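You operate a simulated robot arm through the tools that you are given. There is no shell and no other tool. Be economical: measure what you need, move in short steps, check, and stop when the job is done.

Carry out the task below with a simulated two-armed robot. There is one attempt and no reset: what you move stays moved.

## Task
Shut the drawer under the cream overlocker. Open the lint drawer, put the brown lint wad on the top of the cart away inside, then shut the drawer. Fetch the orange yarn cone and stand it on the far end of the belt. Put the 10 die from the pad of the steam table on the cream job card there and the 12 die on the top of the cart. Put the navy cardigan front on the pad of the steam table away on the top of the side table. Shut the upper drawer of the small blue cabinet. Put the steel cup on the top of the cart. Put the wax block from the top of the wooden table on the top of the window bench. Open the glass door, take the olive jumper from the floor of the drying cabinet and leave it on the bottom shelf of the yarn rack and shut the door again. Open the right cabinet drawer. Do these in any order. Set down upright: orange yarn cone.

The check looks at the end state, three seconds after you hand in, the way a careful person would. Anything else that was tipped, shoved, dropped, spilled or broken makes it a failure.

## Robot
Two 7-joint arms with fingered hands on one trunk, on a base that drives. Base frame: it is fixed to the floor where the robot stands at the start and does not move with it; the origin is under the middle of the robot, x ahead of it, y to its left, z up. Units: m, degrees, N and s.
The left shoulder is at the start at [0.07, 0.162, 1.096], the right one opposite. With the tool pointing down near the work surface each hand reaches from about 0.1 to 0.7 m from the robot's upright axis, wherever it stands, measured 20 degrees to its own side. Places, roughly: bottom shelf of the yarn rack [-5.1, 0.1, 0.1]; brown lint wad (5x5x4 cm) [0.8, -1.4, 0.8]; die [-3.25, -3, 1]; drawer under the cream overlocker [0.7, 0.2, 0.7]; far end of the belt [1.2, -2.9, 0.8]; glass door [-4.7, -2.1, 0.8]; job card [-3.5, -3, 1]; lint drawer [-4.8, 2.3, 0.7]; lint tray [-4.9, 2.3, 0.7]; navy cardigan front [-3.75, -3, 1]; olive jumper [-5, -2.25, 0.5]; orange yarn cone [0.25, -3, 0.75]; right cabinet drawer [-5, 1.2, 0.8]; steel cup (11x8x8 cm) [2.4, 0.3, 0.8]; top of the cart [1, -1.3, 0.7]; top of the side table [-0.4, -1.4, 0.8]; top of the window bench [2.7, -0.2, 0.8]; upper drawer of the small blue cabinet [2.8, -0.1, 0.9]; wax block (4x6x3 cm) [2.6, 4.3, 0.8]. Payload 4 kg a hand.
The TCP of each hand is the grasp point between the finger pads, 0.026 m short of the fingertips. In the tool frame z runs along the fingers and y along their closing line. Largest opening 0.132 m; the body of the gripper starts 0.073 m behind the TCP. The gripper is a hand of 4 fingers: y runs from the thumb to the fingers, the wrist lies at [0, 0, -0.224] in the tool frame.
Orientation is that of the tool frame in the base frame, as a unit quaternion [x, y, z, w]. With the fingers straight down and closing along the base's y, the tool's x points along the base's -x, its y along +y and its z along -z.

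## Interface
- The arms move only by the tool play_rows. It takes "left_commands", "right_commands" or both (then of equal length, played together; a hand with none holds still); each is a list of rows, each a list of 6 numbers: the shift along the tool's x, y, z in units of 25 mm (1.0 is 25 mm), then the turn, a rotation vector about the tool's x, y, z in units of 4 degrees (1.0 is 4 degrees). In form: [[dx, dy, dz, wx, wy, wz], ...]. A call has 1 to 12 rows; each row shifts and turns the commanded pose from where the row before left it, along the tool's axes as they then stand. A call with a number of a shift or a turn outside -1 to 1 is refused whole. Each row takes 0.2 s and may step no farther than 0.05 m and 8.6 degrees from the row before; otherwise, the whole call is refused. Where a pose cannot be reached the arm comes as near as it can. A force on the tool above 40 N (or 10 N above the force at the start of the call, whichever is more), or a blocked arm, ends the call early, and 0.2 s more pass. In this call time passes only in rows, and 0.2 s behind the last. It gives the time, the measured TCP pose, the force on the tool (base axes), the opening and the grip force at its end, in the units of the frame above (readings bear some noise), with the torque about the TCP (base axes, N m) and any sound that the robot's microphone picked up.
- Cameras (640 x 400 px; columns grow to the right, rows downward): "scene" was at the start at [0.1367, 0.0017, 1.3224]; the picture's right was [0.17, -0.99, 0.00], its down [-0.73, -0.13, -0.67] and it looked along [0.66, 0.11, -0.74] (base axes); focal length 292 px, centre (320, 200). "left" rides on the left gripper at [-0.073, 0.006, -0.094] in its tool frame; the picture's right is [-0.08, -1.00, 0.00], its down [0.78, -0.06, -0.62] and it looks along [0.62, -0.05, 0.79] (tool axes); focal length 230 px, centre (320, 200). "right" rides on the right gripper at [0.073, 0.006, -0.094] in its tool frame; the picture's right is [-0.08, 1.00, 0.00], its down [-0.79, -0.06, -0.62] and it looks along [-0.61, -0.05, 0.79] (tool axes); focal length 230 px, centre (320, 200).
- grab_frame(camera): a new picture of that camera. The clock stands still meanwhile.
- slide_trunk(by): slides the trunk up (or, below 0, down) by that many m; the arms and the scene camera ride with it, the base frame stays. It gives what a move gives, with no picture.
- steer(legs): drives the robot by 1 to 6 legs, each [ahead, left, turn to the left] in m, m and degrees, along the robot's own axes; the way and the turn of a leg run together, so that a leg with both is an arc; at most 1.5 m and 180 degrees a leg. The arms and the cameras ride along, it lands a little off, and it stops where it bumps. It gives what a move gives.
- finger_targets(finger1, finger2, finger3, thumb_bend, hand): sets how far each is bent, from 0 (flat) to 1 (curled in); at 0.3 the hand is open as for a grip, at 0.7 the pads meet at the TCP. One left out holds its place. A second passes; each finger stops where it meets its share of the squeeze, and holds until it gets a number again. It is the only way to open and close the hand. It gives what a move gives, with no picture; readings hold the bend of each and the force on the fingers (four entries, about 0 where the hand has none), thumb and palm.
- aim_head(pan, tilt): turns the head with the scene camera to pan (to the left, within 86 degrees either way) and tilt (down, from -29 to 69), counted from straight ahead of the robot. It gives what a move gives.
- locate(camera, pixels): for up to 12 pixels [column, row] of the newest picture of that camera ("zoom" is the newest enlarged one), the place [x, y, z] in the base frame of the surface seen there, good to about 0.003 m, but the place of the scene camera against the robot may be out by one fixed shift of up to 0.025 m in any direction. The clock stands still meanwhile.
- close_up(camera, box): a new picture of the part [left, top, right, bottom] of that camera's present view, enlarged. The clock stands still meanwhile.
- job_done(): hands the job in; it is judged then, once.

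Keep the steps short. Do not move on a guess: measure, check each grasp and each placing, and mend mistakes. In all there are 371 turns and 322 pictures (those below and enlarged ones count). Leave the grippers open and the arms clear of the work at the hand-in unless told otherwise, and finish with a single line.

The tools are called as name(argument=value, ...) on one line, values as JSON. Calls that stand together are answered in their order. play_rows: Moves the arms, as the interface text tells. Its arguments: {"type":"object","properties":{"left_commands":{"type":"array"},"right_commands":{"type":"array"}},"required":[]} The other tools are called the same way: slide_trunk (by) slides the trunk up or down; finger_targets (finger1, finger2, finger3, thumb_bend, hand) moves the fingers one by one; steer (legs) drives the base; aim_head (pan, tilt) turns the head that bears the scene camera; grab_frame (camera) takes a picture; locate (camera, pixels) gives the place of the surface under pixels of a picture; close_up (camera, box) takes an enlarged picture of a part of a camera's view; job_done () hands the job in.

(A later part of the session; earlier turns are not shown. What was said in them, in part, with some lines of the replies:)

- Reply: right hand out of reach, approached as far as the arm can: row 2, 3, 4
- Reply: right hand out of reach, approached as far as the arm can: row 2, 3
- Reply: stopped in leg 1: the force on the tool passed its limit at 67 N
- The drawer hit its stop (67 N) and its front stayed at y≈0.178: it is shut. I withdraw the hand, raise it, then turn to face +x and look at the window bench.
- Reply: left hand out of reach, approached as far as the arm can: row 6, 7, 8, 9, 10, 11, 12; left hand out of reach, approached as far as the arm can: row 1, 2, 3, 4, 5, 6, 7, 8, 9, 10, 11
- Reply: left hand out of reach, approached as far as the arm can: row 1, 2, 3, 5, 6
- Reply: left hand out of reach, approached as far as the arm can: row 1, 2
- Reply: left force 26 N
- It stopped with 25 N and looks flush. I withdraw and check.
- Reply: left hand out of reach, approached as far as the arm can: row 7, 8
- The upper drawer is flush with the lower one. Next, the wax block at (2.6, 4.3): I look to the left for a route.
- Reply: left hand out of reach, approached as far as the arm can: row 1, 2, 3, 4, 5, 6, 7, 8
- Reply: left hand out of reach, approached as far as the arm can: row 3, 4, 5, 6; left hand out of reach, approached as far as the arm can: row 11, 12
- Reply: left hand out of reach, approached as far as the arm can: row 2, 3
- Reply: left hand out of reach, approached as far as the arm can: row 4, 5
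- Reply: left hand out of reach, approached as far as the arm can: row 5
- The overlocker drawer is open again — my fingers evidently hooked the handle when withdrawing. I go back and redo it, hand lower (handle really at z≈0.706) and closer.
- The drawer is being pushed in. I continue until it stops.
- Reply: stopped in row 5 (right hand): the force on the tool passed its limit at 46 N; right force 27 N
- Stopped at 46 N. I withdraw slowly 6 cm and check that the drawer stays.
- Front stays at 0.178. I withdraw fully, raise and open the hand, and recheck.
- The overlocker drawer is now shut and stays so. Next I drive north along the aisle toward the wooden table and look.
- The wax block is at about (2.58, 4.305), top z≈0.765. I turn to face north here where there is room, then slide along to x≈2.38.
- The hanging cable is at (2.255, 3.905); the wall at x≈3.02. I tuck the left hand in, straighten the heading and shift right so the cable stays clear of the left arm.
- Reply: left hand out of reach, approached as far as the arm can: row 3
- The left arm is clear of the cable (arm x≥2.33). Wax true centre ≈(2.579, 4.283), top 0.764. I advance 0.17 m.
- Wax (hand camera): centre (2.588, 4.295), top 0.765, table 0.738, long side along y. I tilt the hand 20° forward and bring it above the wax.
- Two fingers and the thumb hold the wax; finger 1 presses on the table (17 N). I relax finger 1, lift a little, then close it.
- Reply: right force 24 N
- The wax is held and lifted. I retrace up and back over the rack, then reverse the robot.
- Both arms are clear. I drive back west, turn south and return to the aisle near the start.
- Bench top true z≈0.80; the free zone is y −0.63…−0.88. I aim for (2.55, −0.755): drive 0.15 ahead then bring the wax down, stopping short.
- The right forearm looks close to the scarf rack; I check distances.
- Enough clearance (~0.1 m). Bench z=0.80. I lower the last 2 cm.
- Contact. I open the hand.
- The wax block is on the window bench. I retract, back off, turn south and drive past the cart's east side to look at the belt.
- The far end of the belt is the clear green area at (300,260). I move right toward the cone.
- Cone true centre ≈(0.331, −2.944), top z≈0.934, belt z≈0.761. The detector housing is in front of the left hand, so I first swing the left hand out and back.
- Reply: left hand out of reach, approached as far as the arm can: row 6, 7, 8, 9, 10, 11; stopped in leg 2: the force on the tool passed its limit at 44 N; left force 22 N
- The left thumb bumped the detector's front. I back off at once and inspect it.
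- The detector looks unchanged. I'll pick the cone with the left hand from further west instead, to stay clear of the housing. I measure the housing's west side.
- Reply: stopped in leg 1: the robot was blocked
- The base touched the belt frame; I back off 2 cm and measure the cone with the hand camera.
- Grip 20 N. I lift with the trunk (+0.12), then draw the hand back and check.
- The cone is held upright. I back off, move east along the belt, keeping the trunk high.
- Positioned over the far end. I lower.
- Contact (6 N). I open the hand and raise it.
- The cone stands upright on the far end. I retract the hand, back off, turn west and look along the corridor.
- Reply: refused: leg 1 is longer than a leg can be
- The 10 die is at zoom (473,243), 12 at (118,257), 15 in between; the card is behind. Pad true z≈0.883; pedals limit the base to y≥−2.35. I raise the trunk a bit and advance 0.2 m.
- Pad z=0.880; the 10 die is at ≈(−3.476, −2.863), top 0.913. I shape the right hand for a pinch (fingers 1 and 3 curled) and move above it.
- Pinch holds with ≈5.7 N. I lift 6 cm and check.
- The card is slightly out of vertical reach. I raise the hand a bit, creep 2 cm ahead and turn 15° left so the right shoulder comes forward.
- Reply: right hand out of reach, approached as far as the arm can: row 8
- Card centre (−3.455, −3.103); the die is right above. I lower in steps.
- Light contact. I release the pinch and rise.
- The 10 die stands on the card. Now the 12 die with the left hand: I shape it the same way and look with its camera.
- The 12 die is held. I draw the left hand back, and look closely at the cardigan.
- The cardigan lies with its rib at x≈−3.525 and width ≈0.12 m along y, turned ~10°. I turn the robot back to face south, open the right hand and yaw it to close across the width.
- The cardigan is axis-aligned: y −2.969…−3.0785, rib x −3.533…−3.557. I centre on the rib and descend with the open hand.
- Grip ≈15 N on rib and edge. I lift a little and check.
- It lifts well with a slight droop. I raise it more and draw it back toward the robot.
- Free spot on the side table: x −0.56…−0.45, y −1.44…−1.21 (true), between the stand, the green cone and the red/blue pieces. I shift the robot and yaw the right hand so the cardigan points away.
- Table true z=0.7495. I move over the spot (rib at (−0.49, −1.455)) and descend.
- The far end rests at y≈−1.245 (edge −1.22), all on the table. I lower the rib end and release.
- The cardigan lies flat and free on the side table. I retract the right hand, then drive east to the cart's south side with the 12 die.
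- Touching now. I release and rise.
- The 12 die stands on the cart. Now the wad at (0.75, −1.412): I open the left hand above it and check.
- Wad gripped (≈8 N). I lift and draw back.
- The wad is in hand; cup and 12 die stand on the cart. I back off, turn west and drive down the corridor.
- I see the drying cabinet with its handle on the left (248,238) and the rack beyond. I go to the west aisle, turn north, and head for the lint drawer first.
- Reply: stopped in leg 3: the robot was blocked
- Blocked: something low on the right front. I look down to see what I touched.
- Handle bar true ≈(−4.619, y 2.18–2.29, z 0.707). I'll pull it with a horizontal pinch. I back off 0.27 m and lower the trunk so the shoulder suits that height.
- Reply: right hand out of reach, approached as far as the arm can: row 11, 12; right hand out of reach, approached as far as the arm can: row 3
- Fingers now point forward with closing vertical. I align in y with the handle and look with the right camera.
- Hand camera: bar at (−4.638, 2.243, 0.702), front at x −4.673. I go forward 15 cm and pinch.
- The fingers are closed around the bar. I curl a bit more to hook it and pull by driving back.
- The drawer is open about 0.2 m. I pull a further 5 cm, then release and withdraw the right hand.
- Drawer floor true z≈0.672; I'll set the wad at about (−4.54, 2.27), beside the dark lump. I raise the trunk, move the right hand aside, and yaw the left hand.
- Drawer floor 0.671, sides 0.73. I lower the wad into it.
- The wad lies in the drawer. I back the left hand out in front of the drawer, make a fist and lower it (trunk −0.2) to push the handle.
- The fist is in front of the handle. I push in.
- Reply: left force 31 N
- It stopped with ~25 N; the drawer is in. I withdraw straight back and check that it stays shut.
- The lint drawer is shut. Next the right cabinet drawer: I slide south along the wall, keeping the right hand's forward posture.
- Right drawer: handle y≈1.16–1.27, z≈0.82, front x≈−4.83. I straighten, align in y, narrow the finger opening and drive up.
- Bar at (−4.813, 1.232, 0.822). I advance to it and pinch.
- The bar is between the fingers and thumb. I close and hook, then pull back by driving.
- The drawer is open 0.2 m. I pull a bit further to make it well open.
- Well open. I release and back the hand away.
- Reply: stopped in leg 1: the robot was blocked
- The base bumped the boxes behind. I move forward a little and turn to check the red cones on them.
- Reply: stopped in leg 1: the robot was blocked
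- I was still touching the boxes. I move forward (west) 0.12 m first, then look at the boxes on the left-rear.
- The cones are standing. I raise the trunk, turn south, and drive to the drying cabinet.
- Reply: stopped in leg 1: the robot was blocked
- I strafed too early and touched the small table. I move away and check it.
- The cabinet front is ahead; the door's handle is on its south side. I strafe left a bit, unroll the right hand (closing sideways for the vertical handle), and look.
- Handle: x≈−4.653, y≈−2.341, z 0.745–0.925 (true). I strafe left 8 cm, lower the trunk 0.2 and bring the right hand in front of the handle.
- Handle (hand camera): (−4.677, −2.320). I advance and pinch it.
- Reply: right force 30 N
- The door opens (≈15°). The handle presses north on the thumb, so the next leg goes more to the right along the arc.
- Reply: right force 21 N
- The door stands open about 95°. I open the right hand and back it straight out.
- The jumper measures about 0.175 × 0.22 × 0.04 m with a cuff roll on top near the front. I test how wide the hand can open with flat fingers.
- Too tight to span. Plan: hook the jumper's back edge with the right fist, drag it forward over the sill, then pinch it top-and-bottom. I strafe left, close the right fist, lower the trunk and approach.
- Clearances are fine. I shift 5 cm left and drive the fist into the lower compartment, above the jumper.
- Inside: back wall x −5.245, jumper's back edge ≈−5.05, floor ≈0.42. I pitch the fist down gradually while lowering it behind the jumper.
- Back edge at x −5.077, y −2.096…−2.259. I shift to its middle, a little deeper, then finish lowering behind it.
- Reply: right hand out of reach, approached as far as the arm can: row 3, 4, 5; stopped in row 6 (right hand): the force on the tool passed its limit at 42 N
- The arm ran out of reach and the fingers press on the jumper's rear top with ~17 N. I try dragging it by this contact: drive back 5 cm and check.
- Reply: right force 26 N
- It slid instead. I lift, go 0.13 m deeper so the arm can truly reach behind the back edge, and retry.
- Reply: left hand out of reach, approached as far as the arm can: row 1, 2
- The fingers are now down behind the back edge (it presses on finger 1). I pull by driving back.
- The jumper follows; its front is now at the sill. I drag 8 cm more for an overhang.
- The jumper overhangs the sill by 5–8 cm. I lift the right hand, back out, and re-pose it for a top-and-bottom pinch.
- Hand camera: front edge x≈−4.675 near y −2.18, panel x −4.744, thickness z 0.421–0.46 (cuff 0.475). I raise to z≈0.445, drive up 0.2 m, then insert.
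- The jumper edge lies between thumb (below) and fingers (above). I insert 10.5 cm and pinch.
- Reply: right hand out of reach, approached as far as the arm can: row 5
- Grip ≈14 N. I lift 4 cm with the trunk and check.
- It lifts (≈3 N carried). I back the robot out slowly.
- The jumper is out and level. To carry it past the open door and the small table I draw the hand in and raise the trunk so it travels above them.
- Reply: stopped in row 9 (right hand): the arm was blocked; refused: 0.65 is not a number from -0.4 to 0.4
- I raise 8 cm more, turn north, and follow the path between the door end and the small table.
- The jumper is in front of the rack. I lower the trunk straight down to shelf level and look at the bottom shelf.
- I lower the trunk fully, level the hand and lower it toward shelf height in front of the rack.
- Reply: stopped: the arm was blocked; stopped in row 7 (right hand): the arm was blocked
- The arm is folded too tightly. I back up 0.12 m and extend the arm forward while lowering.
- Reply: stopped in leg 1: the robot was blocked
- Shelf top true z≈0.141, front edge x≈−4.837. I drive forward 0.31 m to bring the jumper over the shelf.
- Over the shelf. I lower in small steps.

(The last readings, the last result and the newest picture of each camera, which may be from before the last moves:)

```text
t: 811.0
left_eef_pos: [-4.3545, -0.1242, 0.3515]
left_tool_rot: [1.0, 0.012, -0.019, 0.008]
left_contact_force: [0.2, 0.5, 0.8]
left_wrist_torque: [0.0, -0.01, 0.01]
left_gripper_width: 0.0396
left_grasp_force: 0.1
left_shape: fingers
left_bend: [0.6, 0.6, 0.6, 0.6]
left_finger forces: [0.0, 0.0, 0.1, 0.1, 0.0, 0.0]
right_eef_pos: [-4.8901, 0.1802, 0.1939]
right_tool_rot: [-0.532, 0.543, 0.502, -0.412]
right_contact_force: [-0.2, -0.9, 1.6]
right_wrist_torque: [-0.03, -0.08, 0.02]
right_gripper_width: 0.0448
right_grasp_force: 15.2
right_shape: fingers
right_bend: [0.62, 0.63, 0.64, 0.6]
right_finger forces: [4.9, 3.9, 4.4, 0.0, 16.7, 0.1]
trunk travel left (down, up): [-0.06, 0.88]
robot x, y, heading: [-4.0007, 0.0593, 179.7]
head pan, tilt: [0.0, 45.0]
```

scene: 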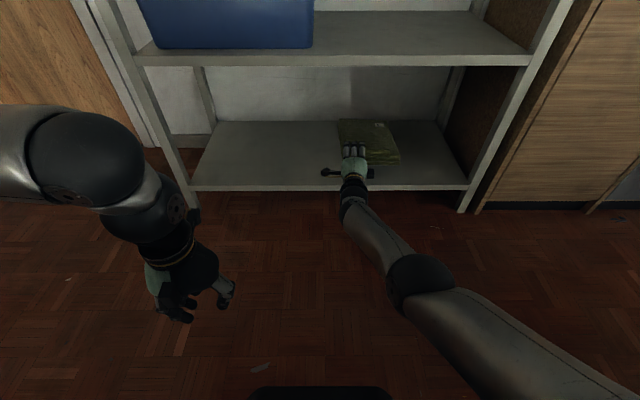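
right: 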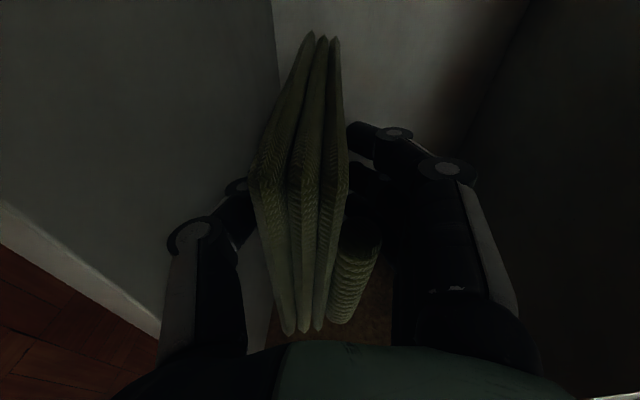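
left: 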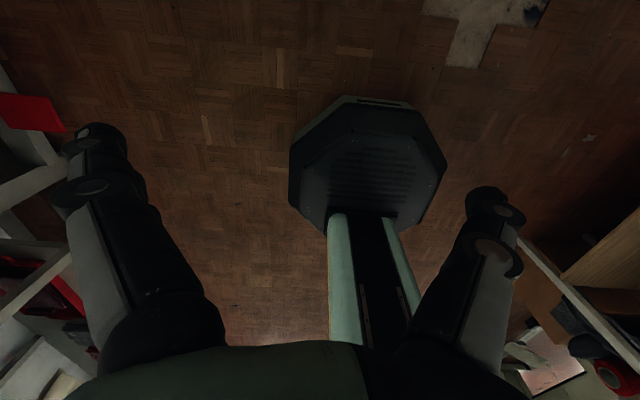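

The far end touches the shelf. I open the fingers upward, ease the thumb slightly, and back out slowly.

finger_targets(hand="right", finger1=0.45, finger2=0.45, finger3=0.45, thumb_bend=0.56)

steer(legs=[[-0.06, 0, 0]])

close_up(camera="scene", box=[260, 90, 460, 220])

```text
t: 812.0
left_eef_pos: [-4.3549, -0.1255, 0.3512]
left_tool_rot: [1.0, 0.011, -0.019, 0.007]
left_contact_force: [0.8, -0.9, 0.1]
left_wrist_torque: [0.03, -0.01, 0.02]
left_gripper_width: 0.0397
left_grasp_force: 0.0
left_shape: fingers
left_bend: [0.6, 0.6, 0.6, 0.6]
left_finger forces: [0.0, 0.0, 0.1, 0.0, 0.1, 0.0]
right_eef_pos: [-4.89, 0.1793, 0.1937]
right_tool_rot: [-0.532, 0.543, 0.502, -0.413]
right_contact_force: [0.8, 0.3, 1.3]
right_wrist_torque: [-0.01, -0.22, 0.0]
right_gripper_width: 0.0703
right_grasp_force: 2.2
right_shape: fingers
right_bend: [0.45, 0.45, 0.45, 0.56]
right_finger forces: [0.0, 0.0, 0.1, 0.1, 4.6, 0.0]
trunk travel left (down, up): [-0.06, 0.88]
robot x, y, heading: [-4.0044, 0.0612, 179.8]
head pan, tilt: [0.0, 45.0]
```

```text
t: 812.9
left_eef_pos: [-4.2941, -0.1252, 0.3515]
left_tool_rot: [1.0, 0.014, -0.019, 0.008]
left_contact_force: [-1.2, 0.4, 0.0]
left_wrist_torque: [0.01, 0.03, -0.01]
left_gripper_width: 0.0396
left_grasp_force: 0.0
left_shape: fingers
left_bend: [0.6, 0.6, 0.6, 0.6]
left_finger forces: [0.0, 0.0, 0.0, 0.0, 0.0, 0.0]
right_eef_pos: [-4.8283, 0.1768, 0.1909]
right_tool_rot: [-0.533, 0.542, 0.502, -0.413]
right_contact_force: [0.0, 0.5, -1.3]
right_wrist_torque: [-0.05, -0.03, -0.03]
right_gripper_width: 0.0705
right_grasp_force: 0.9
right_shape: fingers
right_bend: [0.45, 0.45, 0.45, 0.55]
right_finger forces: [0.1, 0.0, 0.1, 0.0, 1.6, 0.0]
trunk travel left (down, up): [-0.06, 0.88]
robot x, y, heading: [-3.9431, 0.0621, 180.0]
head pan, tilt: [0.0, 45.0]
```

```text
3.08 times, centred on (360, 155) of scene
```

zoom: 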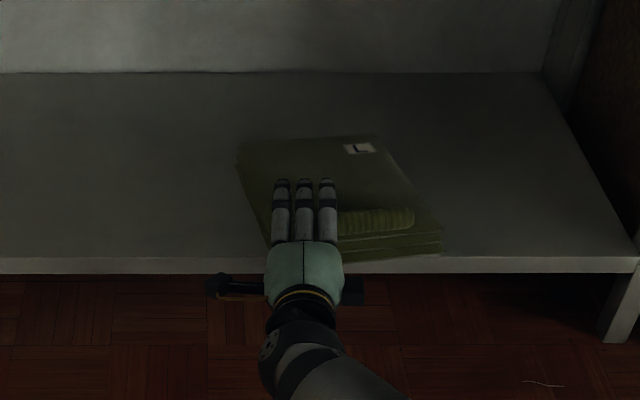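

The jumper was dragged ~6 cm with the thumb. I move back 2.5 cm more so the thumb is outside the shelf edge, drop the thumb free, then push the jumper fully in with a fist.

steer(legs=[[-0.025, 0, 0]])

finger_targets(hand="right", finger1=0.4, finger2=0.4, finger3=0.4, thumb_bend=0.3)

close_up(camera="scene", box=[260, 90, 460, 220])

grab_frame(camera="right")

```text
t: 813.7
left_eef_pos: [-4.2691, -0.1272, 0.3514]
left_tool_rot: [1.0, 0.014, -0.019, 0.008]
left_contact_force: [0.2, 0.9, 0.1]
left_wrist_torque: [-0.01, 0.02, 0.01]
left_gripper_width: 0.0398
left_grasp_force: 0.1
left_shape: fingers
left_bend: [0.6, 0.6, 0.6, 0.6]
left_finger forces: [0.1, 0.0, 0.0, 0.0, 0.1, 0.0]
right_eef_pos: [-4.803, 0.1771, 0.1914]
right_tool_rot: [-0.533, 0.541, 0.502, -0.413]
right_contact_force: [-0.2, 1.1, -1.1]
right_wrist_torque: [-0.06, -0.03, 0.01]
right_gripper_width: 0.0705
right_grasp_force: 0.7
right_shape: fingers
right_bend: [0.45, 0.45, 0.45, 0.55]
right_finger forces: [0.0, 0.1, 0.1, 0.0, 1.5, 0.0]
trunk travel left (down, up): [-0.06, 0.88]
robot x, y, heading: [-3.9164, 0.06, 180.1]
head pan, tilt: [0.0, 45.0]
```

```text
t: 814.7
left_eef_pos: [-4.2685, -0.1265, 0.3511]
left_tool_rot: [1.0, 0.014, -0.019, 0.007]
left_contact_force: [0.1, 0.3, -0.2]
left_wrist_torque: [-0.01, -0.01, 0.01]
left_gripper_width: 0.0395
left_grasp_force: 0.2
left_shape: fingers
left_bend: [0.6, 0.6, 0.6, 0.6]
left_finger forces: [0.0, 0.0, 0.0, 0.0, 0.1, 0.1]
right_eef_pos: [-4.8038, 0.1769, 0.1917]
right_tool_rot: [-0.533, 0.542, 0.502, -0.413]
right_contact_force: [0.8, -0.1, -1.1]
right_wrist_torque: [0.0, 0.04, 0.02]
right_gripper_width: 0.1201
right_grasp_force: 0.7
right_shape: fingers
right_bend: [0.4, 0.4, 0.4, 0.3]
right_finger forces: [0.1, 0.0, 0.0, 0.0, 1.2, 0.0]
trunk travel left (down, up): [-0.06, 0.88]
robot x, y, heading: [-3.9201, 0.0563, 180.0]
head pan, tilt: [0.0, 45.0]
```

```text
3.08 times, centred on (360, 155) of scene
```

zoom: 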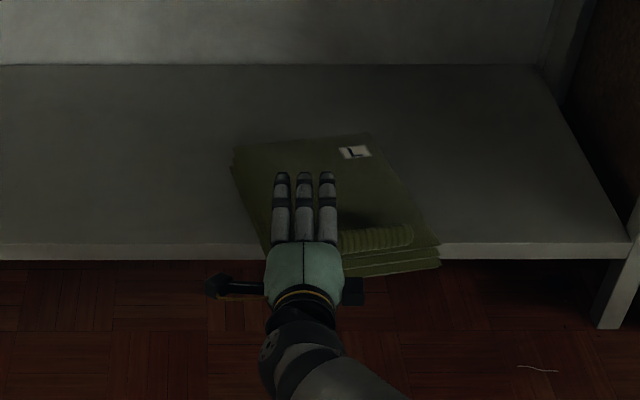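

```text
67 pictures are left
```

right: 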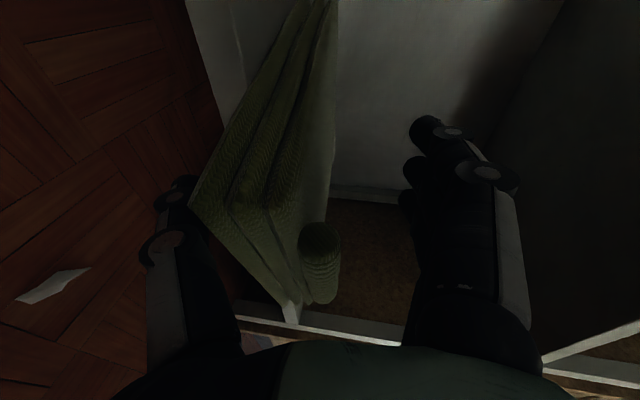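

locate(camera="right", pixels=[[200, 205], [260, 120], [325, 10], [290, 290], [240, 220], [300, 200], [320, 240], [215, 80]])

locate(camera="zoom", pixels=[[240, 150], [360, 140], [430, 240], [435, 265], [260, 235], [380, 210], [350, 265], [200, 246]])

```text
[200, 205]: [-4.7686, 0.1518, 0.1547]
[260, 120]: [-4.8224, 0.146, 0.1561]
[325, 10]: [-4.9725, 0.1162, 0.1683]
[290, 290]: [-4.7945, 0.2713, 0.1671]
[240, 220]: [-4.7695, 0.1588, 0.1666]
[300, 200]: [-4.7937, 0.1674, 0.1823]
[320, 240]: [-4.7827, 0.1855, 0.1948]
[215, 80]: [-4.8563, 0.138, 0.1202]
```

```text
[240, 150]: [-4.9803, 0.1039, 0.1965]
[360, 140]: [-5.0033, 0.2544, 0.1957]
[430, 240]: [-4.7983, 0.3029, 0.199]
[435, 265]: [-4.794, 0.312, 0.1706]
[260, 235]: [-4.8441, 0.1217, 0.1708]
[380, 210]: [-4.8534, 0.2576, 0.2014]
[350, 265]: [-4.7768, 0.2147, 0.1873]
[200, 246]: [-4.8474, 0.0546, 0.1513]
```

It lies flat on the shelf with ~6 cm overhang, stable. I lower the hand 1.5 cm to free the thumb and back off.

play_rows(right_commands=[[0, -0.3, 0, 0, 0, 0], [0, -0.3, 0, 0, 0, 0]])

steer(legs=[[-0.12, 0, 0]])

finger_targets(hand="right", finger1=0.72, finger2=0.72, finger3=0.72, thumb_bend=0.72)

close_up(camera="scene", box=[260, 70, 460, 220])

```text
t: 815.3
left_eef_pos: [-4.2694, -0.126, 0.3507]
left_tool_rot: [1.0, 0.013, -0.018, 0.007]
left_contact_force: [-0.9, 0.0, 0.9]
left_wrist_torque: [0.04, -0.04, 0.02]
left_gripper_width: 0.0397
left_grasp_force: 0.1
left_shape: fingers
left_bend: [0.6, 0.6, 0.6, 0.6]
left_finger forces: [0.0, 0.0, 0.0, 0.0, 0.0, 0.1]
right_eef_pos: [-4.7961, 0.179, 0.1814]
right_tool_rot: [-0.533, 0.542, 0.502, -0.412]
right_contact_force: [0.4, -0.3, -0.4]
right_wrist_torque: [0.01, -0.02, 0.01]
right_gripper_width: 0.12
right_grasp_force: 0.1
right_shape: fingers
right_bend: [0.4, 0.4, 0.4, 0.3]
right_finger forces: [0.0, 0.0, 0.0, 0.1, 0.1, 0.1]
right hand out of reach, approached as far as the arm can: row 2
trunk travel left (down, up): [-0.06, 0.88]
robot x, y, heading: [-3.917, 0.0589, 179.9]
head pan, tilt: [0.0, 45.0]
```

```text
t: 816.6
left_eef_pos: [-4.1533, -0.1267, 0.3518]
left_tool_rot: [1.0, 0.013, -0.019, 0.007]
left_contact_force: [-0.9, 0.1, 0.0]
left_wrist_torque: [-0.03, 0.01, 0.0]
left_gripper_width: 0.0398
left_grasp_force: 0.0
left_shape: fingers
left_bend: [0.6, 0.6, 0.6, 0.6]
left_finger forces: [0.0, 0.0, 0.1, 0.0, 0.0, 0.1]
right_eef_pos: [-4.6783, 0.1786, 0.1818]
right_tool_rot: [-0.532, 0.542, 0.503, -0.412]
right_contact_force: [0.1, 0.2, 0.2]
right_wrist_torque: [0.02, -0.01, 0.0]
right_gripper_width: 0.1201
right_grasp_force: 0.1
right_shape: fingers
right_bend: [0.4, 0.4, 0.4, 0.3]
right_finger forces: [0.0, 0.1, 0.0, 0.1, 0.0, 0.0]
trunk travel left (down, up): [-0.06, 0.88]
robot x, y, heading: [-3.8002, 0.0614, 180.1]
head pan, tilt: [0.0, 45.0]
```

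```text
t: 817.6
left_eef_pos: [-4.1523, -0.1259, 0.3511]
left_tool_rot: [1.0, 0.013, -0.019, 0.008]
left_contact_force: [0.3, 0.2, -0.7]
left_wrist_torque: [0.0, 0.0, 0.01]
left_gripper_width: 0.0399
left_grasp_force: 0.0
left_shape: fingers
left_bend: [0.6, 0.6, 0.6, 0.6]
left_finger forces: [0.0, 0.0, 0.0, 0.0, 0.0, 0.0]
right_eef_pos: [-4.6799, 0.1788, 0.1816]
right_tool_rot: [-0.533, 0.542, 0.502, -0.414]
right_contact_force: [0.1, -0.4, -0.8]
right_wrist_torque: [0.03, 0.01, 0.01]
right_gripper_width: 0.012
right_grasp_force: 0.0
right_shape: fingers
right_bend: [0.72, 0.72, 0.72, 0.71]
right_finger forces: [0.0, 0.0, 0.0, 0.1, 0.0, 0.0]
trunk travel left (down, up): [-0.06, 0.88]
robot x, y, heading: [-3.8021, 0.0612, 180.0]
head pan, tilt: [0.0, 45.0]
```

```text
2.67 times, centred on (360, 145) of scene
```

zoom: 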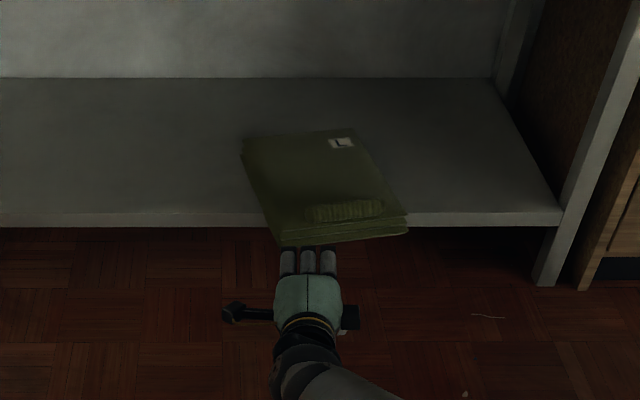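

I shift to the middle of its front, lower 4 cm by the trunk's remainder, and push it in by driving forward.

slide_trunk(by=-0.03)

play_rows(right_commands=[[-0.9, 0, 0, 0, 0, 0], [-0.9, 0, 0, 0, 0, 0]])

close_up(camera="scene", box=[260, 70, 460, 220])

```text
t: 818.3
left_eef_pos: [-4.1529, -0.1277, 0.3205]
left_tool_rot: [1.0, 0.013, -0.019, 0.006]
left_contact_force: [-0.1, -0.1, 0.0]
left_wrist_torque: [0.01, -0.03, -0.01]
left_gripper_width: 0.0398
left_grasp_force: 0.1
left_shape: fingers
left_bend: [0.6, 0.6, 0.6, 0.6]
left_finger forces: [0.1, 0.0, 0.0, 0.0, 0.0, 0.1]
right_eef_pos: [-4.6805, 0.1795, 0.1511]
right_tool_rot: [-0.533, 0.542, 0.502, -0.413]
right_contact_force: [-0.3, -0.4, -0.1]
right_wrist_torque: [-0.01, -0.05, 0.0]
right_gripper_width: 0.0118
right_grasp_force: 0.0
right_shape: fingers
right_bend: [0.72, 0.72, 0.72, 0.71]
right_finger forces: [0.0, 0.0, 0.0, 0.0, 0.1, 0.0]
trunk travel left (down, up): [-0.03, 0.91]
robot x, y, heading: [-3.8016, 0.065, 179.8]
head pan, tilt: [0.0, 45.0]
```

```text
t: 818.9
left_eef_pos: [-4.1526, -0.1268, 0.3219]
left_tool_rot: [1.0, 0.014, -0.019, 0.008]
left_contact_force: [-0.2, 0.8, -0.8]
left_wrist_torque: [-0.04, 0.02, 0.03]
left_gripper_width: 0.0398
left_grasp_force: 0.2
left_shape: fingers
left_bend: [0.6, 0.6, 0.6, 0.6]
left_finger forces: [0.1, 0.0, 0.0, 0.1, 0.0, 0.1]
right_eef_pos: [-4.6739, 0.2237, 0.1558]
right_tool_rot: [-0.532, 0.542, 0.501, -0.414]
right_contact_force: [0.8, 0.1, 0.5]
right_wrist_torque: [-0.01, 0.0, 0.0]
right_gripper_width: 0.0119
right_grasp_force: 0.0
right_shape: fingers
right_bend: [0.72, 0.72, 0.72, 0.71]
right_finger forces: [0.0, 0.1, 0.1, 0.0, 0.0, 0.0]
trunk travel left (down, up): [-0.03, 0.91]
robot x, y, heading: [-3.7987, 0.0564, 179.8]
head pan, tilt: [0.0, 45.0]
```

```text
2.67 times, centred on (360, 145) of scene
```

zoom: 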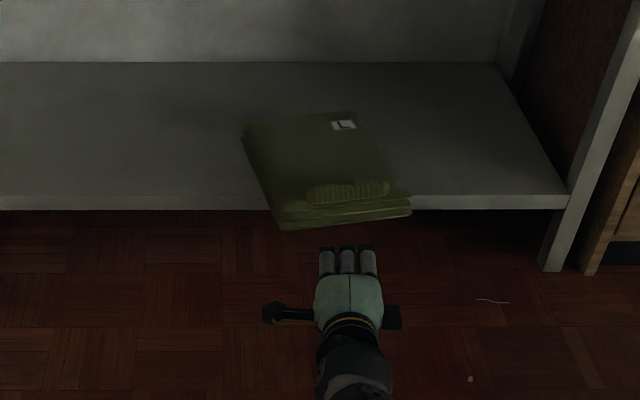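

play_rows(right_commands=[[0, 0.4, 0, 0, 0, 0]])

steer(legs=[[0.17, 0, 0]])

close_up(camera="scene", box=[260, 70, 460, 220])

```text
t: 819.3
left_eef_pos: [-4.1533, -0.1267, 0.3217]
left_tool_rot: [1.0, 0.013, -0.018, 0.008]
left_contact_force: [-0.4, 0.2, -0.7]
left_wrist_torque: [0.02, 0.02, -0.02]
left_gripper_width: 0.0399
left_grasp_force: 0.0
left_shape: fingers
left_bend: [0.6, 0.6, 0.6, 0.6]
left_finger forces: [0.0, 0.0, 0.0, 0.1, 0.0, 0.0]
right_eef_pos: [-4.6771, 0.2233, 0.1644]
right_tool_rot: [-0.533, 0.543, 0.501, -0.412]
right_contact_force: [1.1, 0.9, 0.0]
right_wrist_torque: [0.01, -0.02, 0.02]
right_gripper_width: 0.0119
right_grasp_force: 0.1
right_shape: fingers
right_bend: [0.72, 0.72, 0.72, 0.71]
right_finger forces: [0.0, 0.0, 0.0, 0.0, 0.1, 0.0]
trunk travel left (down, up): [-0.03, 0.91]
robot x, y, heading: [-3.8007, 0.0629, 179.9]
head pan, tilt: [0.0, 45.0]
```

```text
t: 820.8
left_eef_pos: [-4.3202, -0.1255, 0.3218]
left_tool_rot: [1.0, 0.013, -0.019, 0.007]
left_contact_force: [-0.7, -0.6, 0.2]
left_wrist_torque: [-0.04, 0.01, 0.02]
left_gripper_width: 0.0398
left_grasp_force: 0.0
left_shape: fingers
left_bend: [0.6, 0.6, 0.6, 0.6]
left_finger forces: [0.0, 0.0, 0.0, 0.0, 0.0, 0.1]
right_eef_pos: [-4.8434, 0.2231, 0.1649]
right_tool_rot: [-0.533, 0.543, 0.502, -0.412]
right_contact_force: [0.0, -0.1, -0.7]
right_wrist_torque: [0.0, -0.02, -0.03]
right_gripper_width: 0.0115
right_grasp_force: 0.1
right_shape: fingers
right_bend: [0.72, 0.72, 0.72, 0.71]
right_finger forces: [0.0, 0.0, 0.0, 0.1, 0.0, 0.0]
trunk travel left (down, up): [-0.03, 0.91]
robot x, y, heading: [-3.9647, 0.0623, 179.8]
head pan, tilt: [0.0, 45.0]
```

```text
2.67 times, centred on (360, 145) of scene
```

zoom: 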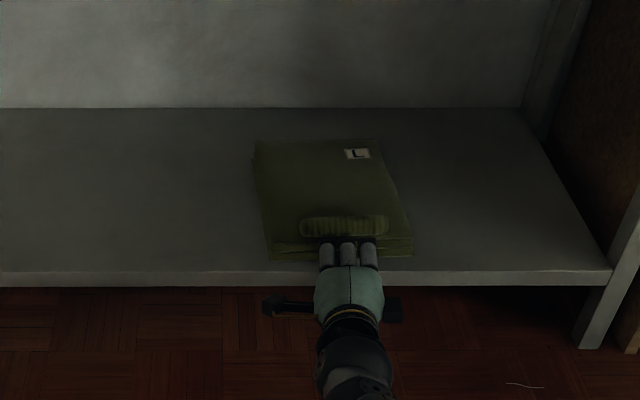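

The jumper lies fully on the bottom shelf. I back off, raise the trunk to z≈0.6 and turn south to push the glass door closed.

steer(legs=[[-0.22, 0, 0]])

slide_trunk(by=0.4)

grab_frame(camera="scene")

steer(legs=[[0, 0, 90], [0, -0.5, 0]])

aim_head(pan=-10, tilt=35)

grab_frame(camera="scene")

```text
t: 822.5
left_eef_pos: [-4.0951, -0.1264, 0.3194]
left_tool_rot: [1.0, 0.013, -0.019, 0.007]
left_contact_force: [0.7, 0.4, -0.2]
left_wrist_torque: [-0.01, 0.01, -0.01]
left_gripper_width: 0.0398
left_grasp_force: 0.2
left_shape: fingers
left_bend: [0.6, 0.6, 0.6, 0.6]
left_finger forces: [0.1, 0.1, 0.0, 0.0, 0.0, 0.0]
right_eef_pos: [-4.62, 0.2225, 0.165]
right_tool_rot: [-0.533, 0.543, 0.502, -0.412]
right_contact_force: [0.4, 0.0, 0.0]
right_wrist_torque: [0.02, 0.0, 0.04]
right_gripper_width: 0.0114
right_grasp_force: 0.1
right_shape: fingers
right_bend: [0.72, 0.72, 0.72, 0.71]
right_finger forces: [0.0, 0.0, 0.0, 0.0, 0.1, 0.0]
trunk travel left (down, up): [-0.03, 0.91]
robot x, y, heading: [-3.743, 0.0591, 180.0]
head pan, tilt: [0.0, 45.0]
```

```text
t: 826.3
left_eef_pos: [-4.0946, -0.126, 0.7225]
left_tool_rot: [1.0, 0.014, -0.019, 0.007]
left_contact_force: [0.4, -1.0, 0.6]
left_wrist_torque: [-0.03, 0.01, -0.01]
left_gripper_width: 0.0399
left_grasp_force: 0.1
left_shape: fingers
left_bend: [0.6, 0.6, 0.6, 0.6]
left_finger forces: [0.0, 0.1, 0.0, 0.0, 0.1, 0.1]
right_eef_pos: [-4.6205, 0.223, 0.5644]
right_tool_rot: [-0.533, 0.542, 0.502, -0.413]
right_contact_force: [0.9, -0.2, 0.3]
right_wrist_torque: [0.02, 0.01, 0.0]
right_gripper_width: 0.0114
right_grasp_force: 0.1
right_shape: fingers
right_bend: [0.72, 0.72, 0.72, 0.71]
right_finger forces: [0.0, 0.0, 0.0, 0.0, 0.0, 0.0]
trunk travel left (down, up): [-0.43, 0.51]
robot x, y, heading: [-3.7459, 0.0615, 180.0]
head pan, tilt: [0.0, 45.0]
```

```text
63 pictures are left
```

scene: 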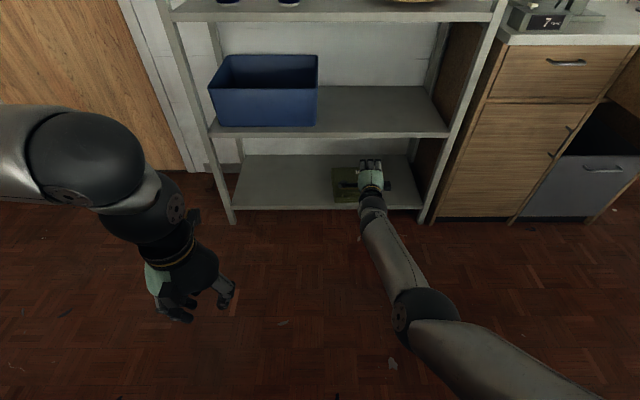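

```text
t: 833.1
left_eef_pos: [-4.0417, -0.3003, 0.7201]
left_tool_rot: [0.686, 0.727, -0.008, 0.019]
left_contact_force: [0.4, 0.2, -1.3]
left_wrist_torque: [0.02, -0.01, 0.02]
left_gripper_width: 0.0399
left_grasp_force: 0.0
left_shape: fingers
left_bend: [0.6, 0.6, 0.6, 0.6]
left_finger forces: [0.0, 0.0, 0.0, 0.0, 0.1, 0.0]
right_eef_pos: [-4.3749, -0.8349, 0.565]
right_tool_rot: [0.76, 0.005, -0.052, 0.647]
right_contact_force: [-0.6, -0.7, -0.3]
right_wrist_torque: [0.0, 0.0, 0.0]
right_gripper_width: 0.0118
right_grasp_force: 0.0
right_shape: fingers
right_bend: [0.72, 0.72, 0.72, 0.71]
right_finger forces: [0.0, 0.0, 0.0, 0.1, 0.0, 0.1]
trunk travel left (down, up): [-0.43, 0.51]
robot x, y, heading: [-4.241, 0.0441, -88.3]
head pan, tilt: [0.0, 45.0]
```

```text
t: 833.8
left_eef_pos: [-4.0422, -0.2995, 0.7215]
left_tool_rot: [0.686, 0.727, -0.008, 0.019]
left_contact_force: [0.2, 0.4, -0.6]
left_wrist_torque: [0.0, -0.01, -0.01]
left_gripper_width: 0.0399
left_grasp_force: 0.0
left_shape: fingers
left_bend: [0.6, 0.6, 0.6, 0.6]
left_finger forces: [0.1, 0.1, 0.0, 0.0, 0.0, 0.1]
right_eef_pos: [-4.3738, -0.8344, 0.5652]
right_tool_rot: [0.76, 0.005, -0.053, 0.647]
right_contact_force: [0.2, -0.8, 0.6]
right_wrist_torque: [0.02, 0.01, 0.0]
right_gripper_width: 0.0115
right_grasp_force: 0.1
right_shape: fingers
right_bend: [0.72, 0.72, 0.72, 0.71]
right_finger forces: [0.0, 0.0, 0.0, 0.0, 0.0, 0.0]
trunk travel left (down, up): [-0.43, 0.51]
robot x, y, heading: [-4.2376, 0.0454, -88.3]
head pan, tilt: [-10.0, 35.0]
```

```text
62 pictures are left
```

scene: 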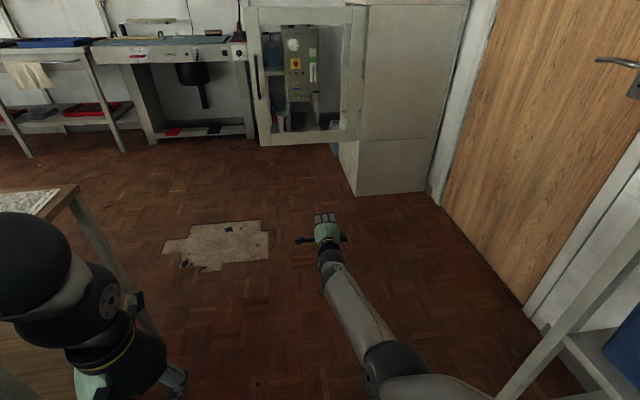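

steer(legs=[[0, 0, -1.7], [0.9, 0, 0], [0.25, 0, 0]])

grab_frame(camera="scene")

```text
t: 840.4
left_eef_pos: [-4.065, -1.4571, 0.7203]
left_tool_rot: [0.701, 0.713, -0.009, 0.018]
left_contact_force: [-0.4, -0.1, -0.2]
left_wrist_torque: [0.01, 0.0, 0.01]
left_gripper_width: 0.0397
left_grasp_force: 0.0
left_shape: fingers
left_bend: [0.6, 0.6, 0.6, 0.6]
left_finger forces: [0.0, 0.0, 0.0, 0.0, 0.0, 0.0]
right_eef_pos: [-4.42, -1.9776, 0.5648]
right_tool_rot: [0.76, -0.011, -0.066, 0.646]
right_contact_force: [0.3, -0.6, -0.8]
right_wrist_torque: [-0.03, 0.0, -0.01]
right_gripper_width: 0.0114
right_grasp_force: 0.0
right_shape: fingers
right_bend: [0.72, 0.72, 0.72, 0.71]
right_finger forces: [0.0, 0.0, 0.1, 0.0, 0.0, 0.0]
trunk travel left (down, up): [-0.43, 0.51]
robot x, y, heading: [-4.2486, -1.1031, -90.6]
head pan, tilt: [-10.0, 35.0]
```

```text
61 pictures are left
```

scene: 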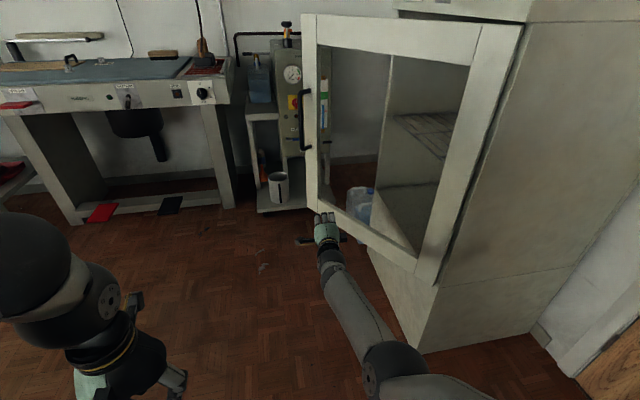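

The door is swinging shut. I push on.

steer(legs=[[0.12, 0, 0]])

grab_frame(camera="scene")

```text
t: 841.6
left_eef_pos: [-4.0644, -1.576, 0.7203]
left_tool_rot: [0.7, 0.714, -0.008, 0.019]
left_contact_force: [-0.5, -0.3, -0.1]
left_wrist_torque: [0.03, -0.02, -0.01]
left_gripper_width: 0.0399
left_grasp_force: 0.2
left_shape: fingers
left_bend: [0.6, 0.6, 0.6, 0.6]
left_finger forces: [0.0, 0.0, 0.1, 0.0, 0.0, 0.0]
right_eef_pos: [-4.4185, -2.0973, 0.565]
right_tool_rot: [0.761, -0.01, -0.066, 0.646]
right_contact_force: [0.5, 0.4, -0.3]
right_wrist_torque: [0.0, 0.01, -0.04]
right_gripper_width: 0.0113
right_grasp_force: 0.1
right_shape: fingers
right_bend: [0.72, 0.72, 0.72, 0.71]
right_finger forces: [0.0, 0.0, 0.1, 0.0, 0.0, 0.1]
trunk travel left (down, up): [-0.43, 0.51]
robot x, y, heading: [-4.249, -1.2215, -90.6]
head pan, tilt: [-10.0, 35.0]
```

```text
60 pictures are left
```

scene: 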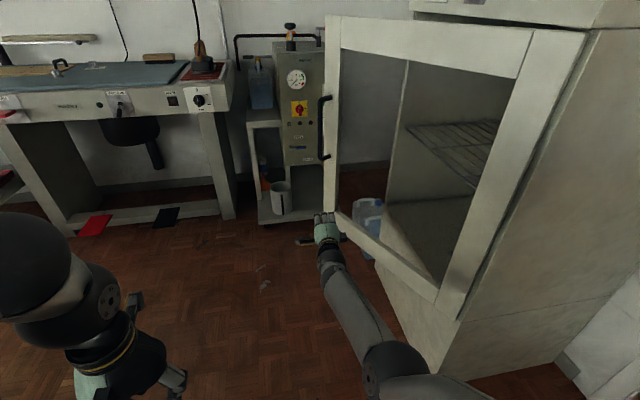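

Door at ~45°. Now I sweep it westward by strafing right with the arm alongside it.

steer(legs=[[0, -0.13, 0]])

grab_frame(camera="scene")

```text
t: 842.9
left_eef_pos: [-4.1967, -1.574, 0.7226]
left_tool_rot: [0.701, 0.713, -0.008, 0.019]
left_contact_force: [-0.7, -0.7, -0.3]
left_wrist_torque: [0.0, -0.01, -0.03]
left_gripper_width: 0.04
left_grasp_force: 0.1
left_shape: fingers
left_bend: [0.6, 0.6, 0.6, 0.6]
left_finger forces: [0.0, 0.1, 0.0, 0.0, 0.0, 0.0]
right_eef_pos: [-4.5489, -2.0947, 0.5652]
right_tool_rot: [0.76, -0.011, -0.065, 0.646]
right_contact_force: [-0.5, 0.5, 0.0]
right_wrist_torque: [0.01, -0.02, 0.05]
right_gripper_width: 0.0114
right_grasp_force: 0.0
right_shape: fingers
right_bend: [0.72, 0.72, 0.72, 0.71]
right_finger forces: [0.0, 0.0, 0.0, 0.0, 0.0, 0.0]
trunk travel left (down, up): [-0.43, 0.51]
robot x, y, heading: [-4.3794, -1.2178, -90.5]
head pan, tilt: [-10.0, 35.0]
```

```text
59 pictures are left
```

scene: 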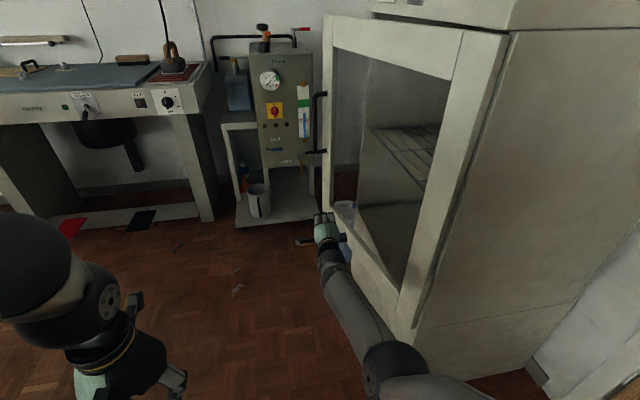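

locate(camera="scene", pixels=[[395, 365], [420, 375], [345, 270], [410, 320], [345, 225], [330, 190], [400, 200]])

```text
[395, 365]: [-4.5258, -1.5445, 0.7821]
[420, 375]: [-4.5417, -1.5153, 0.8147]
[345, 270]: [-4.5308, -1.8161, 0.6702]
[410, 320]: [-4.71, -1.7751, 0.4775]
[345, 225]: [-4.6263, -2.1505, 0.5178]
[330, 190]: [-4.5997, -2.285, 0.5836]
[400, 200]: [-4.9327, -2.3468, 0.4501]
```

steer(legs=[[0, -0.07, 0]])

grab_frame(camera="scene")

locate(camera="scene", pixels=[[330, 60], [325, 150], [405, 300], [470, 60], [340, 215]])

```text
t: 843.9
left_eef_pos: [-4.2671, -1.5735, 0.721]
left_tool_rot: [0.701, 0.713, -0.008, 0.019]
left_contact_force: [0.0, -0.4, -0.7]
left_wrist_torque: [-0.02, -0.03, 0.03]
left_gripper_width: 0.04
left_grasp_force: 0.2
left_shape: fingers
left_bend: [0.6, 0.6, 0.6, 0.6]
left_finger forces: [0.0, 0.0, 0.1, 0.0, 0.0, 0.1]
right_eef_pos: [-4.6218, -2.0948, 0.5649]
right_tool_rot: [0.76, -0.011, -0.066, 0.646]
right_contact_force: [-0.1, 0.3, -0.8]
right_wrist_torque: [-0.04, 0.0, 0.07]
right_gripper_width: 0.0115
right_grasp_force: 0.1
right_shape: fingers
right_bend: [0.72, 0.72, 0.72, 0.71]
right_finger forces: [0.0, 0.1, 0.1, 0.1, 0.1, 0.0]
trunk travel left (down, up): [-0.43, 0.51]
robot x, y, heading: [-4.4521, -1.2204, -90.8]
head pan, tilt: [-10.0, 35.0]
```

```text
58 pictures are left
```

scene: 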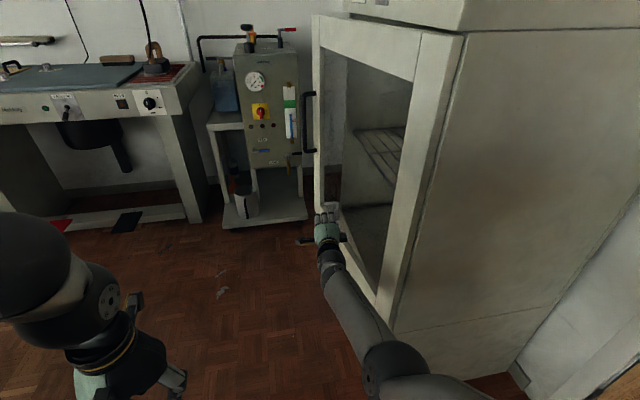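

```text
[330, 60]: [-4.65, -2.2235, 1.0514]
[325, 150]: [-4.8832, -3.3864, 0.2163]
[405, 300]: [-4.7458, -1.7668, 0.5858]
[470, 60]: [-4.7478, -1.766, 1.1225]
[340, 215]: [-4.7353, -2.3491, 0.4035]
```

steer(legs=[[0, -0.045, 0]])

grab_frame(camera="scene")

locate(camera="scene", pixels=[[318, 60], [318, 180], [400, 60], [390, 280]])

```text
t: 844.8
left_eef_pos: [-4.3132, -1.5734, 0.7219]
left_tool_rot: [0.701, 0.712, -0.008, 0.019]
left_contact_force: [-0.1, 0.2, 0.4]
left_wrist_torque: [-0.01, -0.02, 0.0]
left_gripper_width: 0.0397
left_grasp_force: 0.1
left_shape: fingers
left_bend: [0.6, 0.6, 0.6, 0.6]
left_finger forces: [0.0, 0.0, 0.0, 0.0, 0.0, 0.0]
right_eef_pos: [-4.6682, -2.0937, 0.5642]
right_tool_rot: [0.76, -0.012, -0.066, 0.647]
right_contact_force: [-0.7, 0.4, 0.3]
right_wrist_torque: [0.0, -0.01, 0.03]
right_gripper_width: 0.0113
right_grasp_force: 0.1
right_shape: fingers
right_bend: [0.72, 0.72, 0.72, 0.71]
right_finger forces: [0.0, 0.0, 0.0, 0.0, 0.0, 0.1]
trunk travel left (down, up): [-0.43, 0.51]
robot x, y, heading: [-4.4968, -1.2211, -90.6]
head pan, tilt: [-10.0, 35.0]
```

```text
57 pictures are left
```

scene: 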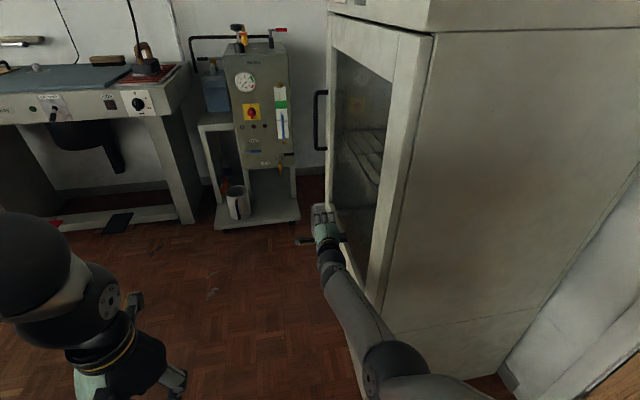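

```text
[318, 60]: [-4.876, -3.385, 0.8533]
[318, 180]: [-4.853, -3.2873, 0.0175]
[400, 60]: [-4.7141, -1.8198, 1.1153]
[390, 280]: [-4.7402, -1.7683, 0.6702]
```

Almost flush. A last small push until it stops.

steer(legs=[[0, -0.03, 0]])

grab_frame(camera="scene")

```text
t: 845.6
left_eef_pos: [-4.3449, -1.5728, 0.7213]
left_tool_rot: [0.702, 0.712, -0.008, 0.019]
left_contact_force: [-1.2, -0.3, -0.4]
left_wrist_torque: [0.0, -0.02, 0.02]
left_gripper_width: 0.0399
left_grasp_force: 0.0
left_shape: fingers
left_bend: [0.6, 0.6, 0.6, 0.6]
left_finger forces: [0.0, 0.1, 0.0, 0.0, 0.0, 0.0]
right_eef_pos: [-4.6989, -2.093, 0.5647]
right_tool_rot: [0.76, -0.012, -0.066, 0.647]
right_contact_force: [0.7, 0.1, 0.4]
right_wrist_torque: [0.03, 0.0, 0.03]
right_gripper_width: 0.0111
right_grasp_force: 0.6
right_shape: fingers
right_bend: [0.72, 0.72, 0.72, 0.71]
right_finger forces: [0.0, 0.0, 1.0, 0.0, 0.1, 0.0]
trunk travel left (down, up): [-0.43, 0.51]
robot x, y, heading: [-4.5292, -1.2174, -90.7]
head pan, tilt: [-10.0, 35.0]
```

```text
56 pictures are left
```

scene: 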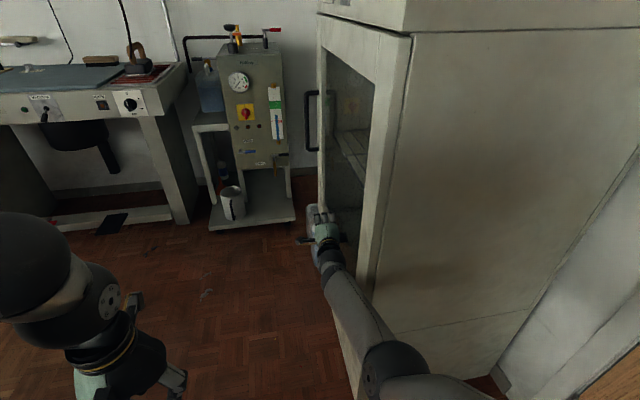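

I pull away and go round to the front to check that the door is flush.

steer(legs=[[0, 0.3, 0], [0.22, 0, 0], [0, 0.8, 0], [0, 0, -90], [0, 0.55, 0]])

aim_head(pan=0, tilt=25)

grab_frame(camera="scene")

```text
t: 859.5
left_eef_pos: [-3.7757, -2.1981, 0.7219]
left_tool_rot: [1.0, 0.011, -0.018, 0.007]
left_contact_force: [-0.2, 0.7, 0.6]
left_wrist_torque: [0.03, 0.03, -0.01]
left_gripper_width: 0.0401
left_grasp_force: 0.1
left_shape: fingers
left_bend: [0.6, 0.6, 0.6, 0.6]
left_finger forces: [0.0, 0.0, 0.0, 0.0, 0.1, 0.0]
right_eef_pos: [-4.298, -1.8449, 0.566]
right_tool_rot: [-0.531, 0.544, 0.504, -0.411]
right_contact_force: [-0.2, -0.4, -0.3]
right_wrist_torque: [-0.03, -0.02, -0.01]
right_gripper_width: 0.0113
right_grasp_force: 0.0
right_shape: fingers
right_bend: [0.72, 0.72, 0.72, 0.71]
right_finger forces: [0.0, 0.0, 0.1, 0.0, 0.0, 0.0]
trunk travel left (down, up): [-0.43, 0.51]
robot x, y, heading: [-3.4188, -2.0102, 179.7]
head pan, tilt: [-10.0, 35.0]
```

```text
t: 860.2
left_eef_pos: [-3.776, -2.1973, 0.7212]
left_tool_rot: [1.0, 0.011, -0.019, 0.007]
left_contact_force: [0.3, 0.3, 0.8]
left_wrist_torque: [0.01, 0.0, -0.02]
left_gripper_width: 0.0398
left_grasp_force: 0.1
left_shape: fingers
left_bend: [0.6, 0.6, 0.6, 0.6]
left_finger forces: [0.1, 0.0, 0.0, 0.1, 0.1, 0.1]
right_eef_pos: [-4.2991, -1.8449, 0.5646]
right_tool_rot: [-0.531, 0.544, 0.503, -0.411]
right_contact_force: [0.5, -0.3, -0.2]
right_wrist_torque: [-0.02, 0.02, -0.01]
right_gripper_width: 0.0113
right_grasp_force: 0.0
right_shape: fingers
right_bend: [0.72, 0.72, 0.72, 0.71]
right_finger forces: [0.0, 0.0, 0.0, 0.0, 0.0, 0.0]
trunk travel left (down, up): [-0.43, 0.51]
robot x, y, heading: [-3.4262, -2.0141, 179.2]
head pan, tilt: [0.0, 25.0]
```

```text
55 pictures are left
```

scene: 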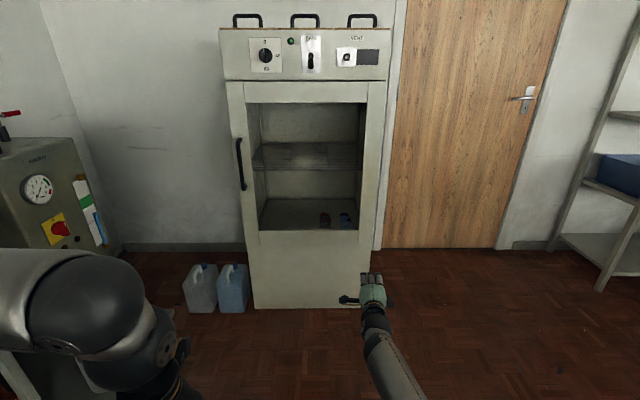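

close_up(camera="scene", box=[200, 20, 400, 320])

locate(camera="scene", pixels=[[235, 95], [233, 60], [375, 95], [378, 60], [240, 240], [250, 245], [360, 235], [300, 92], [300, 75], [300, 240], [300, 260]])

```text
1.33 times, centred on (300, 170) of scene
```

zoom: 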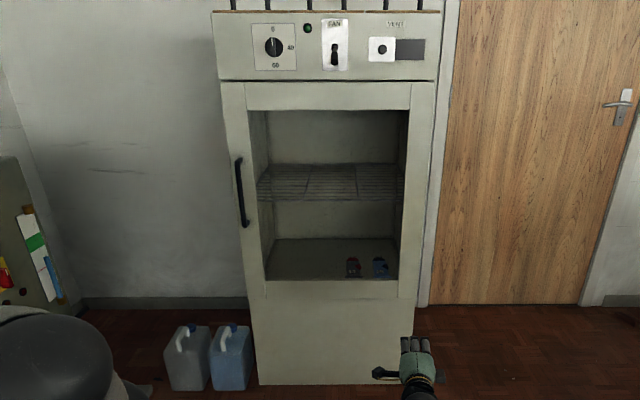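

```text
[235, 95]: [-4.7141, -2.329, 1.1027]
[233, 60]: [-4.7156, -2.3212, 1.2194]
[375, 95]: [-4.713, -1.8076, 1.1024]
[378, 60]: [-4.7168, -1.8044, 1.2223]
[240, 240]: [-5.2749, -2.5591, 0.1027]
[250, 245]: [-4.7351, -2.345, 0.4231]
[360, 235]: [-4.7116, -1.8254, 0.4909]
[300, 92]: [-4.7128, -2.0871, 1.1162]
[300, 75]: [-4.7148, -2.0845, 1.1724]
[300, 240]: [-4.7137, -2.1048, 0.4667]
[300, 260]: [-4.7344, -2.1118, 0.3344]
```

The door is flush (x −4.714 at both sides): shut. Now a final check of things I brushed: I look north at the small table and the boxes.

aim_head(pan=-82, tilt=15)

grab_frame(camera="scene")

```text
t: 861.8
left_eef_pos: [-3.7774, -2.1981, 0.7212]
left_tool_rot: [1.0, 0.011, -0.019, 0.008]
left_contact_force: [-0.6, -0.1, -0.1]
left_wrist_torque: [0.0, 0.0, 0.01]
left_gripper_width: 0.0399
left_grasp_force: 0.0
left_shape: fingers
left_bend: [0.6, 0.6, 0.6, 0.6]
left_finger forces: [0.0, 0.0, 0.1, 0.1, 0.1, 0.1]
right_eef_pos: [-4.2991, -1.8434, 0.5662]
right_tool_rot: [-0.531, 0.545, 0.503, -0.411]
right_contact_force: [1.0, -0.2, 0.0]
right_wrist_torque: [0.01, 0.0, 0.0]
right_gripper_width: 0.0113
right_grasp_force: 0.0
right_shape: fingers
right_bend: [0.72, 0.72, 0.72, 0.71]
right_finger forces: [0.0, 0.0, 0.0, 0.0, 0.1, 0.0]
trunk travel left (down, up): [-0.43, 0.51]
robot x, y, heading: [-3.4237, -2.0093, 179.5]
head pan, tilt: [-82.0, 15.0]
```

```text
53 pictures are left
```

scene: 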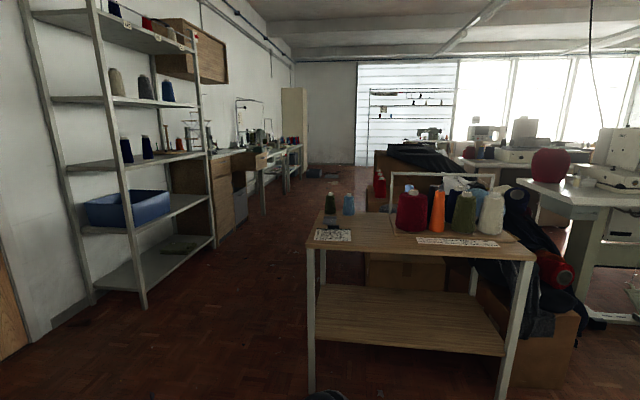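

All stands as it should: cones upright, the jumper on the bottom shelf, the right cabinet drawer open. I open both hands and hand in.

finger_targets(hand="right", finger1=0.3, finger2=0.3, finger3=0.3, thumb_bend=0.3)

finger_targets(hand="left", finger1=0.3, finger2=0.3, finger3=0.3, thumb_bend=0.3)

job_done()

```text
t: 862.8
left_eef_pos: [-3.7769, -2.1981, 0.7219]
left_tool_rot: [1.0, 0.011, -0.019, 0.007]
left_contact_force: [-0.3, 0.1, 0.8]
left_wrist_torque: [0.0, 0.02, -0.04]
left_gripper_width: 0.0398
left_grasp_force: 0.0
left_shape: fingers
left_bend: [0.6, 0.6, 0.6, 0.6]
left_finger forces: [0.0, 0.1, 0.0, 0.0, 0.1, 0.0]
right_eef_pos: [-4.2996, -1.8444, 0.5655]
right_tool_rot: [-0.531, 0.544, 0.503, -0.411]
right_contact_force: [-0.4, 0.4, -1.4]
right_wrist_torque: [-0.03, 0.02, 0.0]
right_gripper_width: 0.1354
right_grasp_force: 0.1
right_shape: fingers
right_bend: [0.3, 0.3, 0.3, 0.3]
right_finger forces: [0.0, 0.0, 0.0, 0.1, 0.0, 0.1]
trunk travel left (down, up): [-0.43, 0.51]
robot x, y, heading: [-3.4218, -2.0139, 179.6]
head pan, tilt: [-82.0, 15.0]
```

```text
t: 863.8
left_eef_pos: [-3.7771, -2.1972, 0.722]
left_tool_rot: [1.0, 0.012, -0.02, 0.007]
left_contact_force: [0.7, -0.6, 0.1]
left_wrist_torque: [0.02, 0.01, -0.01]
left_gripper_width: 0.1358
left_grasp_force: 0.0
left_shape: fingers
left_bend: [0.3, 0.3, 0.3, 0.3]
left_finger forces: [0.0, 0.0, 0.0, 0.0, 0.1, 0.0]
right_eef_pos: [-4.2989, -1.8442, 0.5644]
right_tool_rot: [-0.53, 0.544, 0.504, -0.411]
right_contact_force: [0.0, -0.5, 0.2]
right_wrist_torque: [0.02, 0.01, -0.01]
right_gripper_width: 0.1357
right_grasp_force: 0.0
right_shape: fingers
right_bend: [0.3, 0.3, 0.3, 0.3]
right_finger forces: [0.0, 0.0, 0.0, 0.0, 0.1, 0.0]
trunk travel left (down, up): [-0.43, 0.51]
robot x, y, heading: [-3.4241, -2.014, 179.3]
head pan, tilt: [-82.0, 15.0]
```

```text
The job is handed in.
```

All the listed jobs are done and handed in; along the way I bumped the needle-detector front, the belt frame, the small clipboard table and the boxes, and saw nothing toppled or moved in the views I took.
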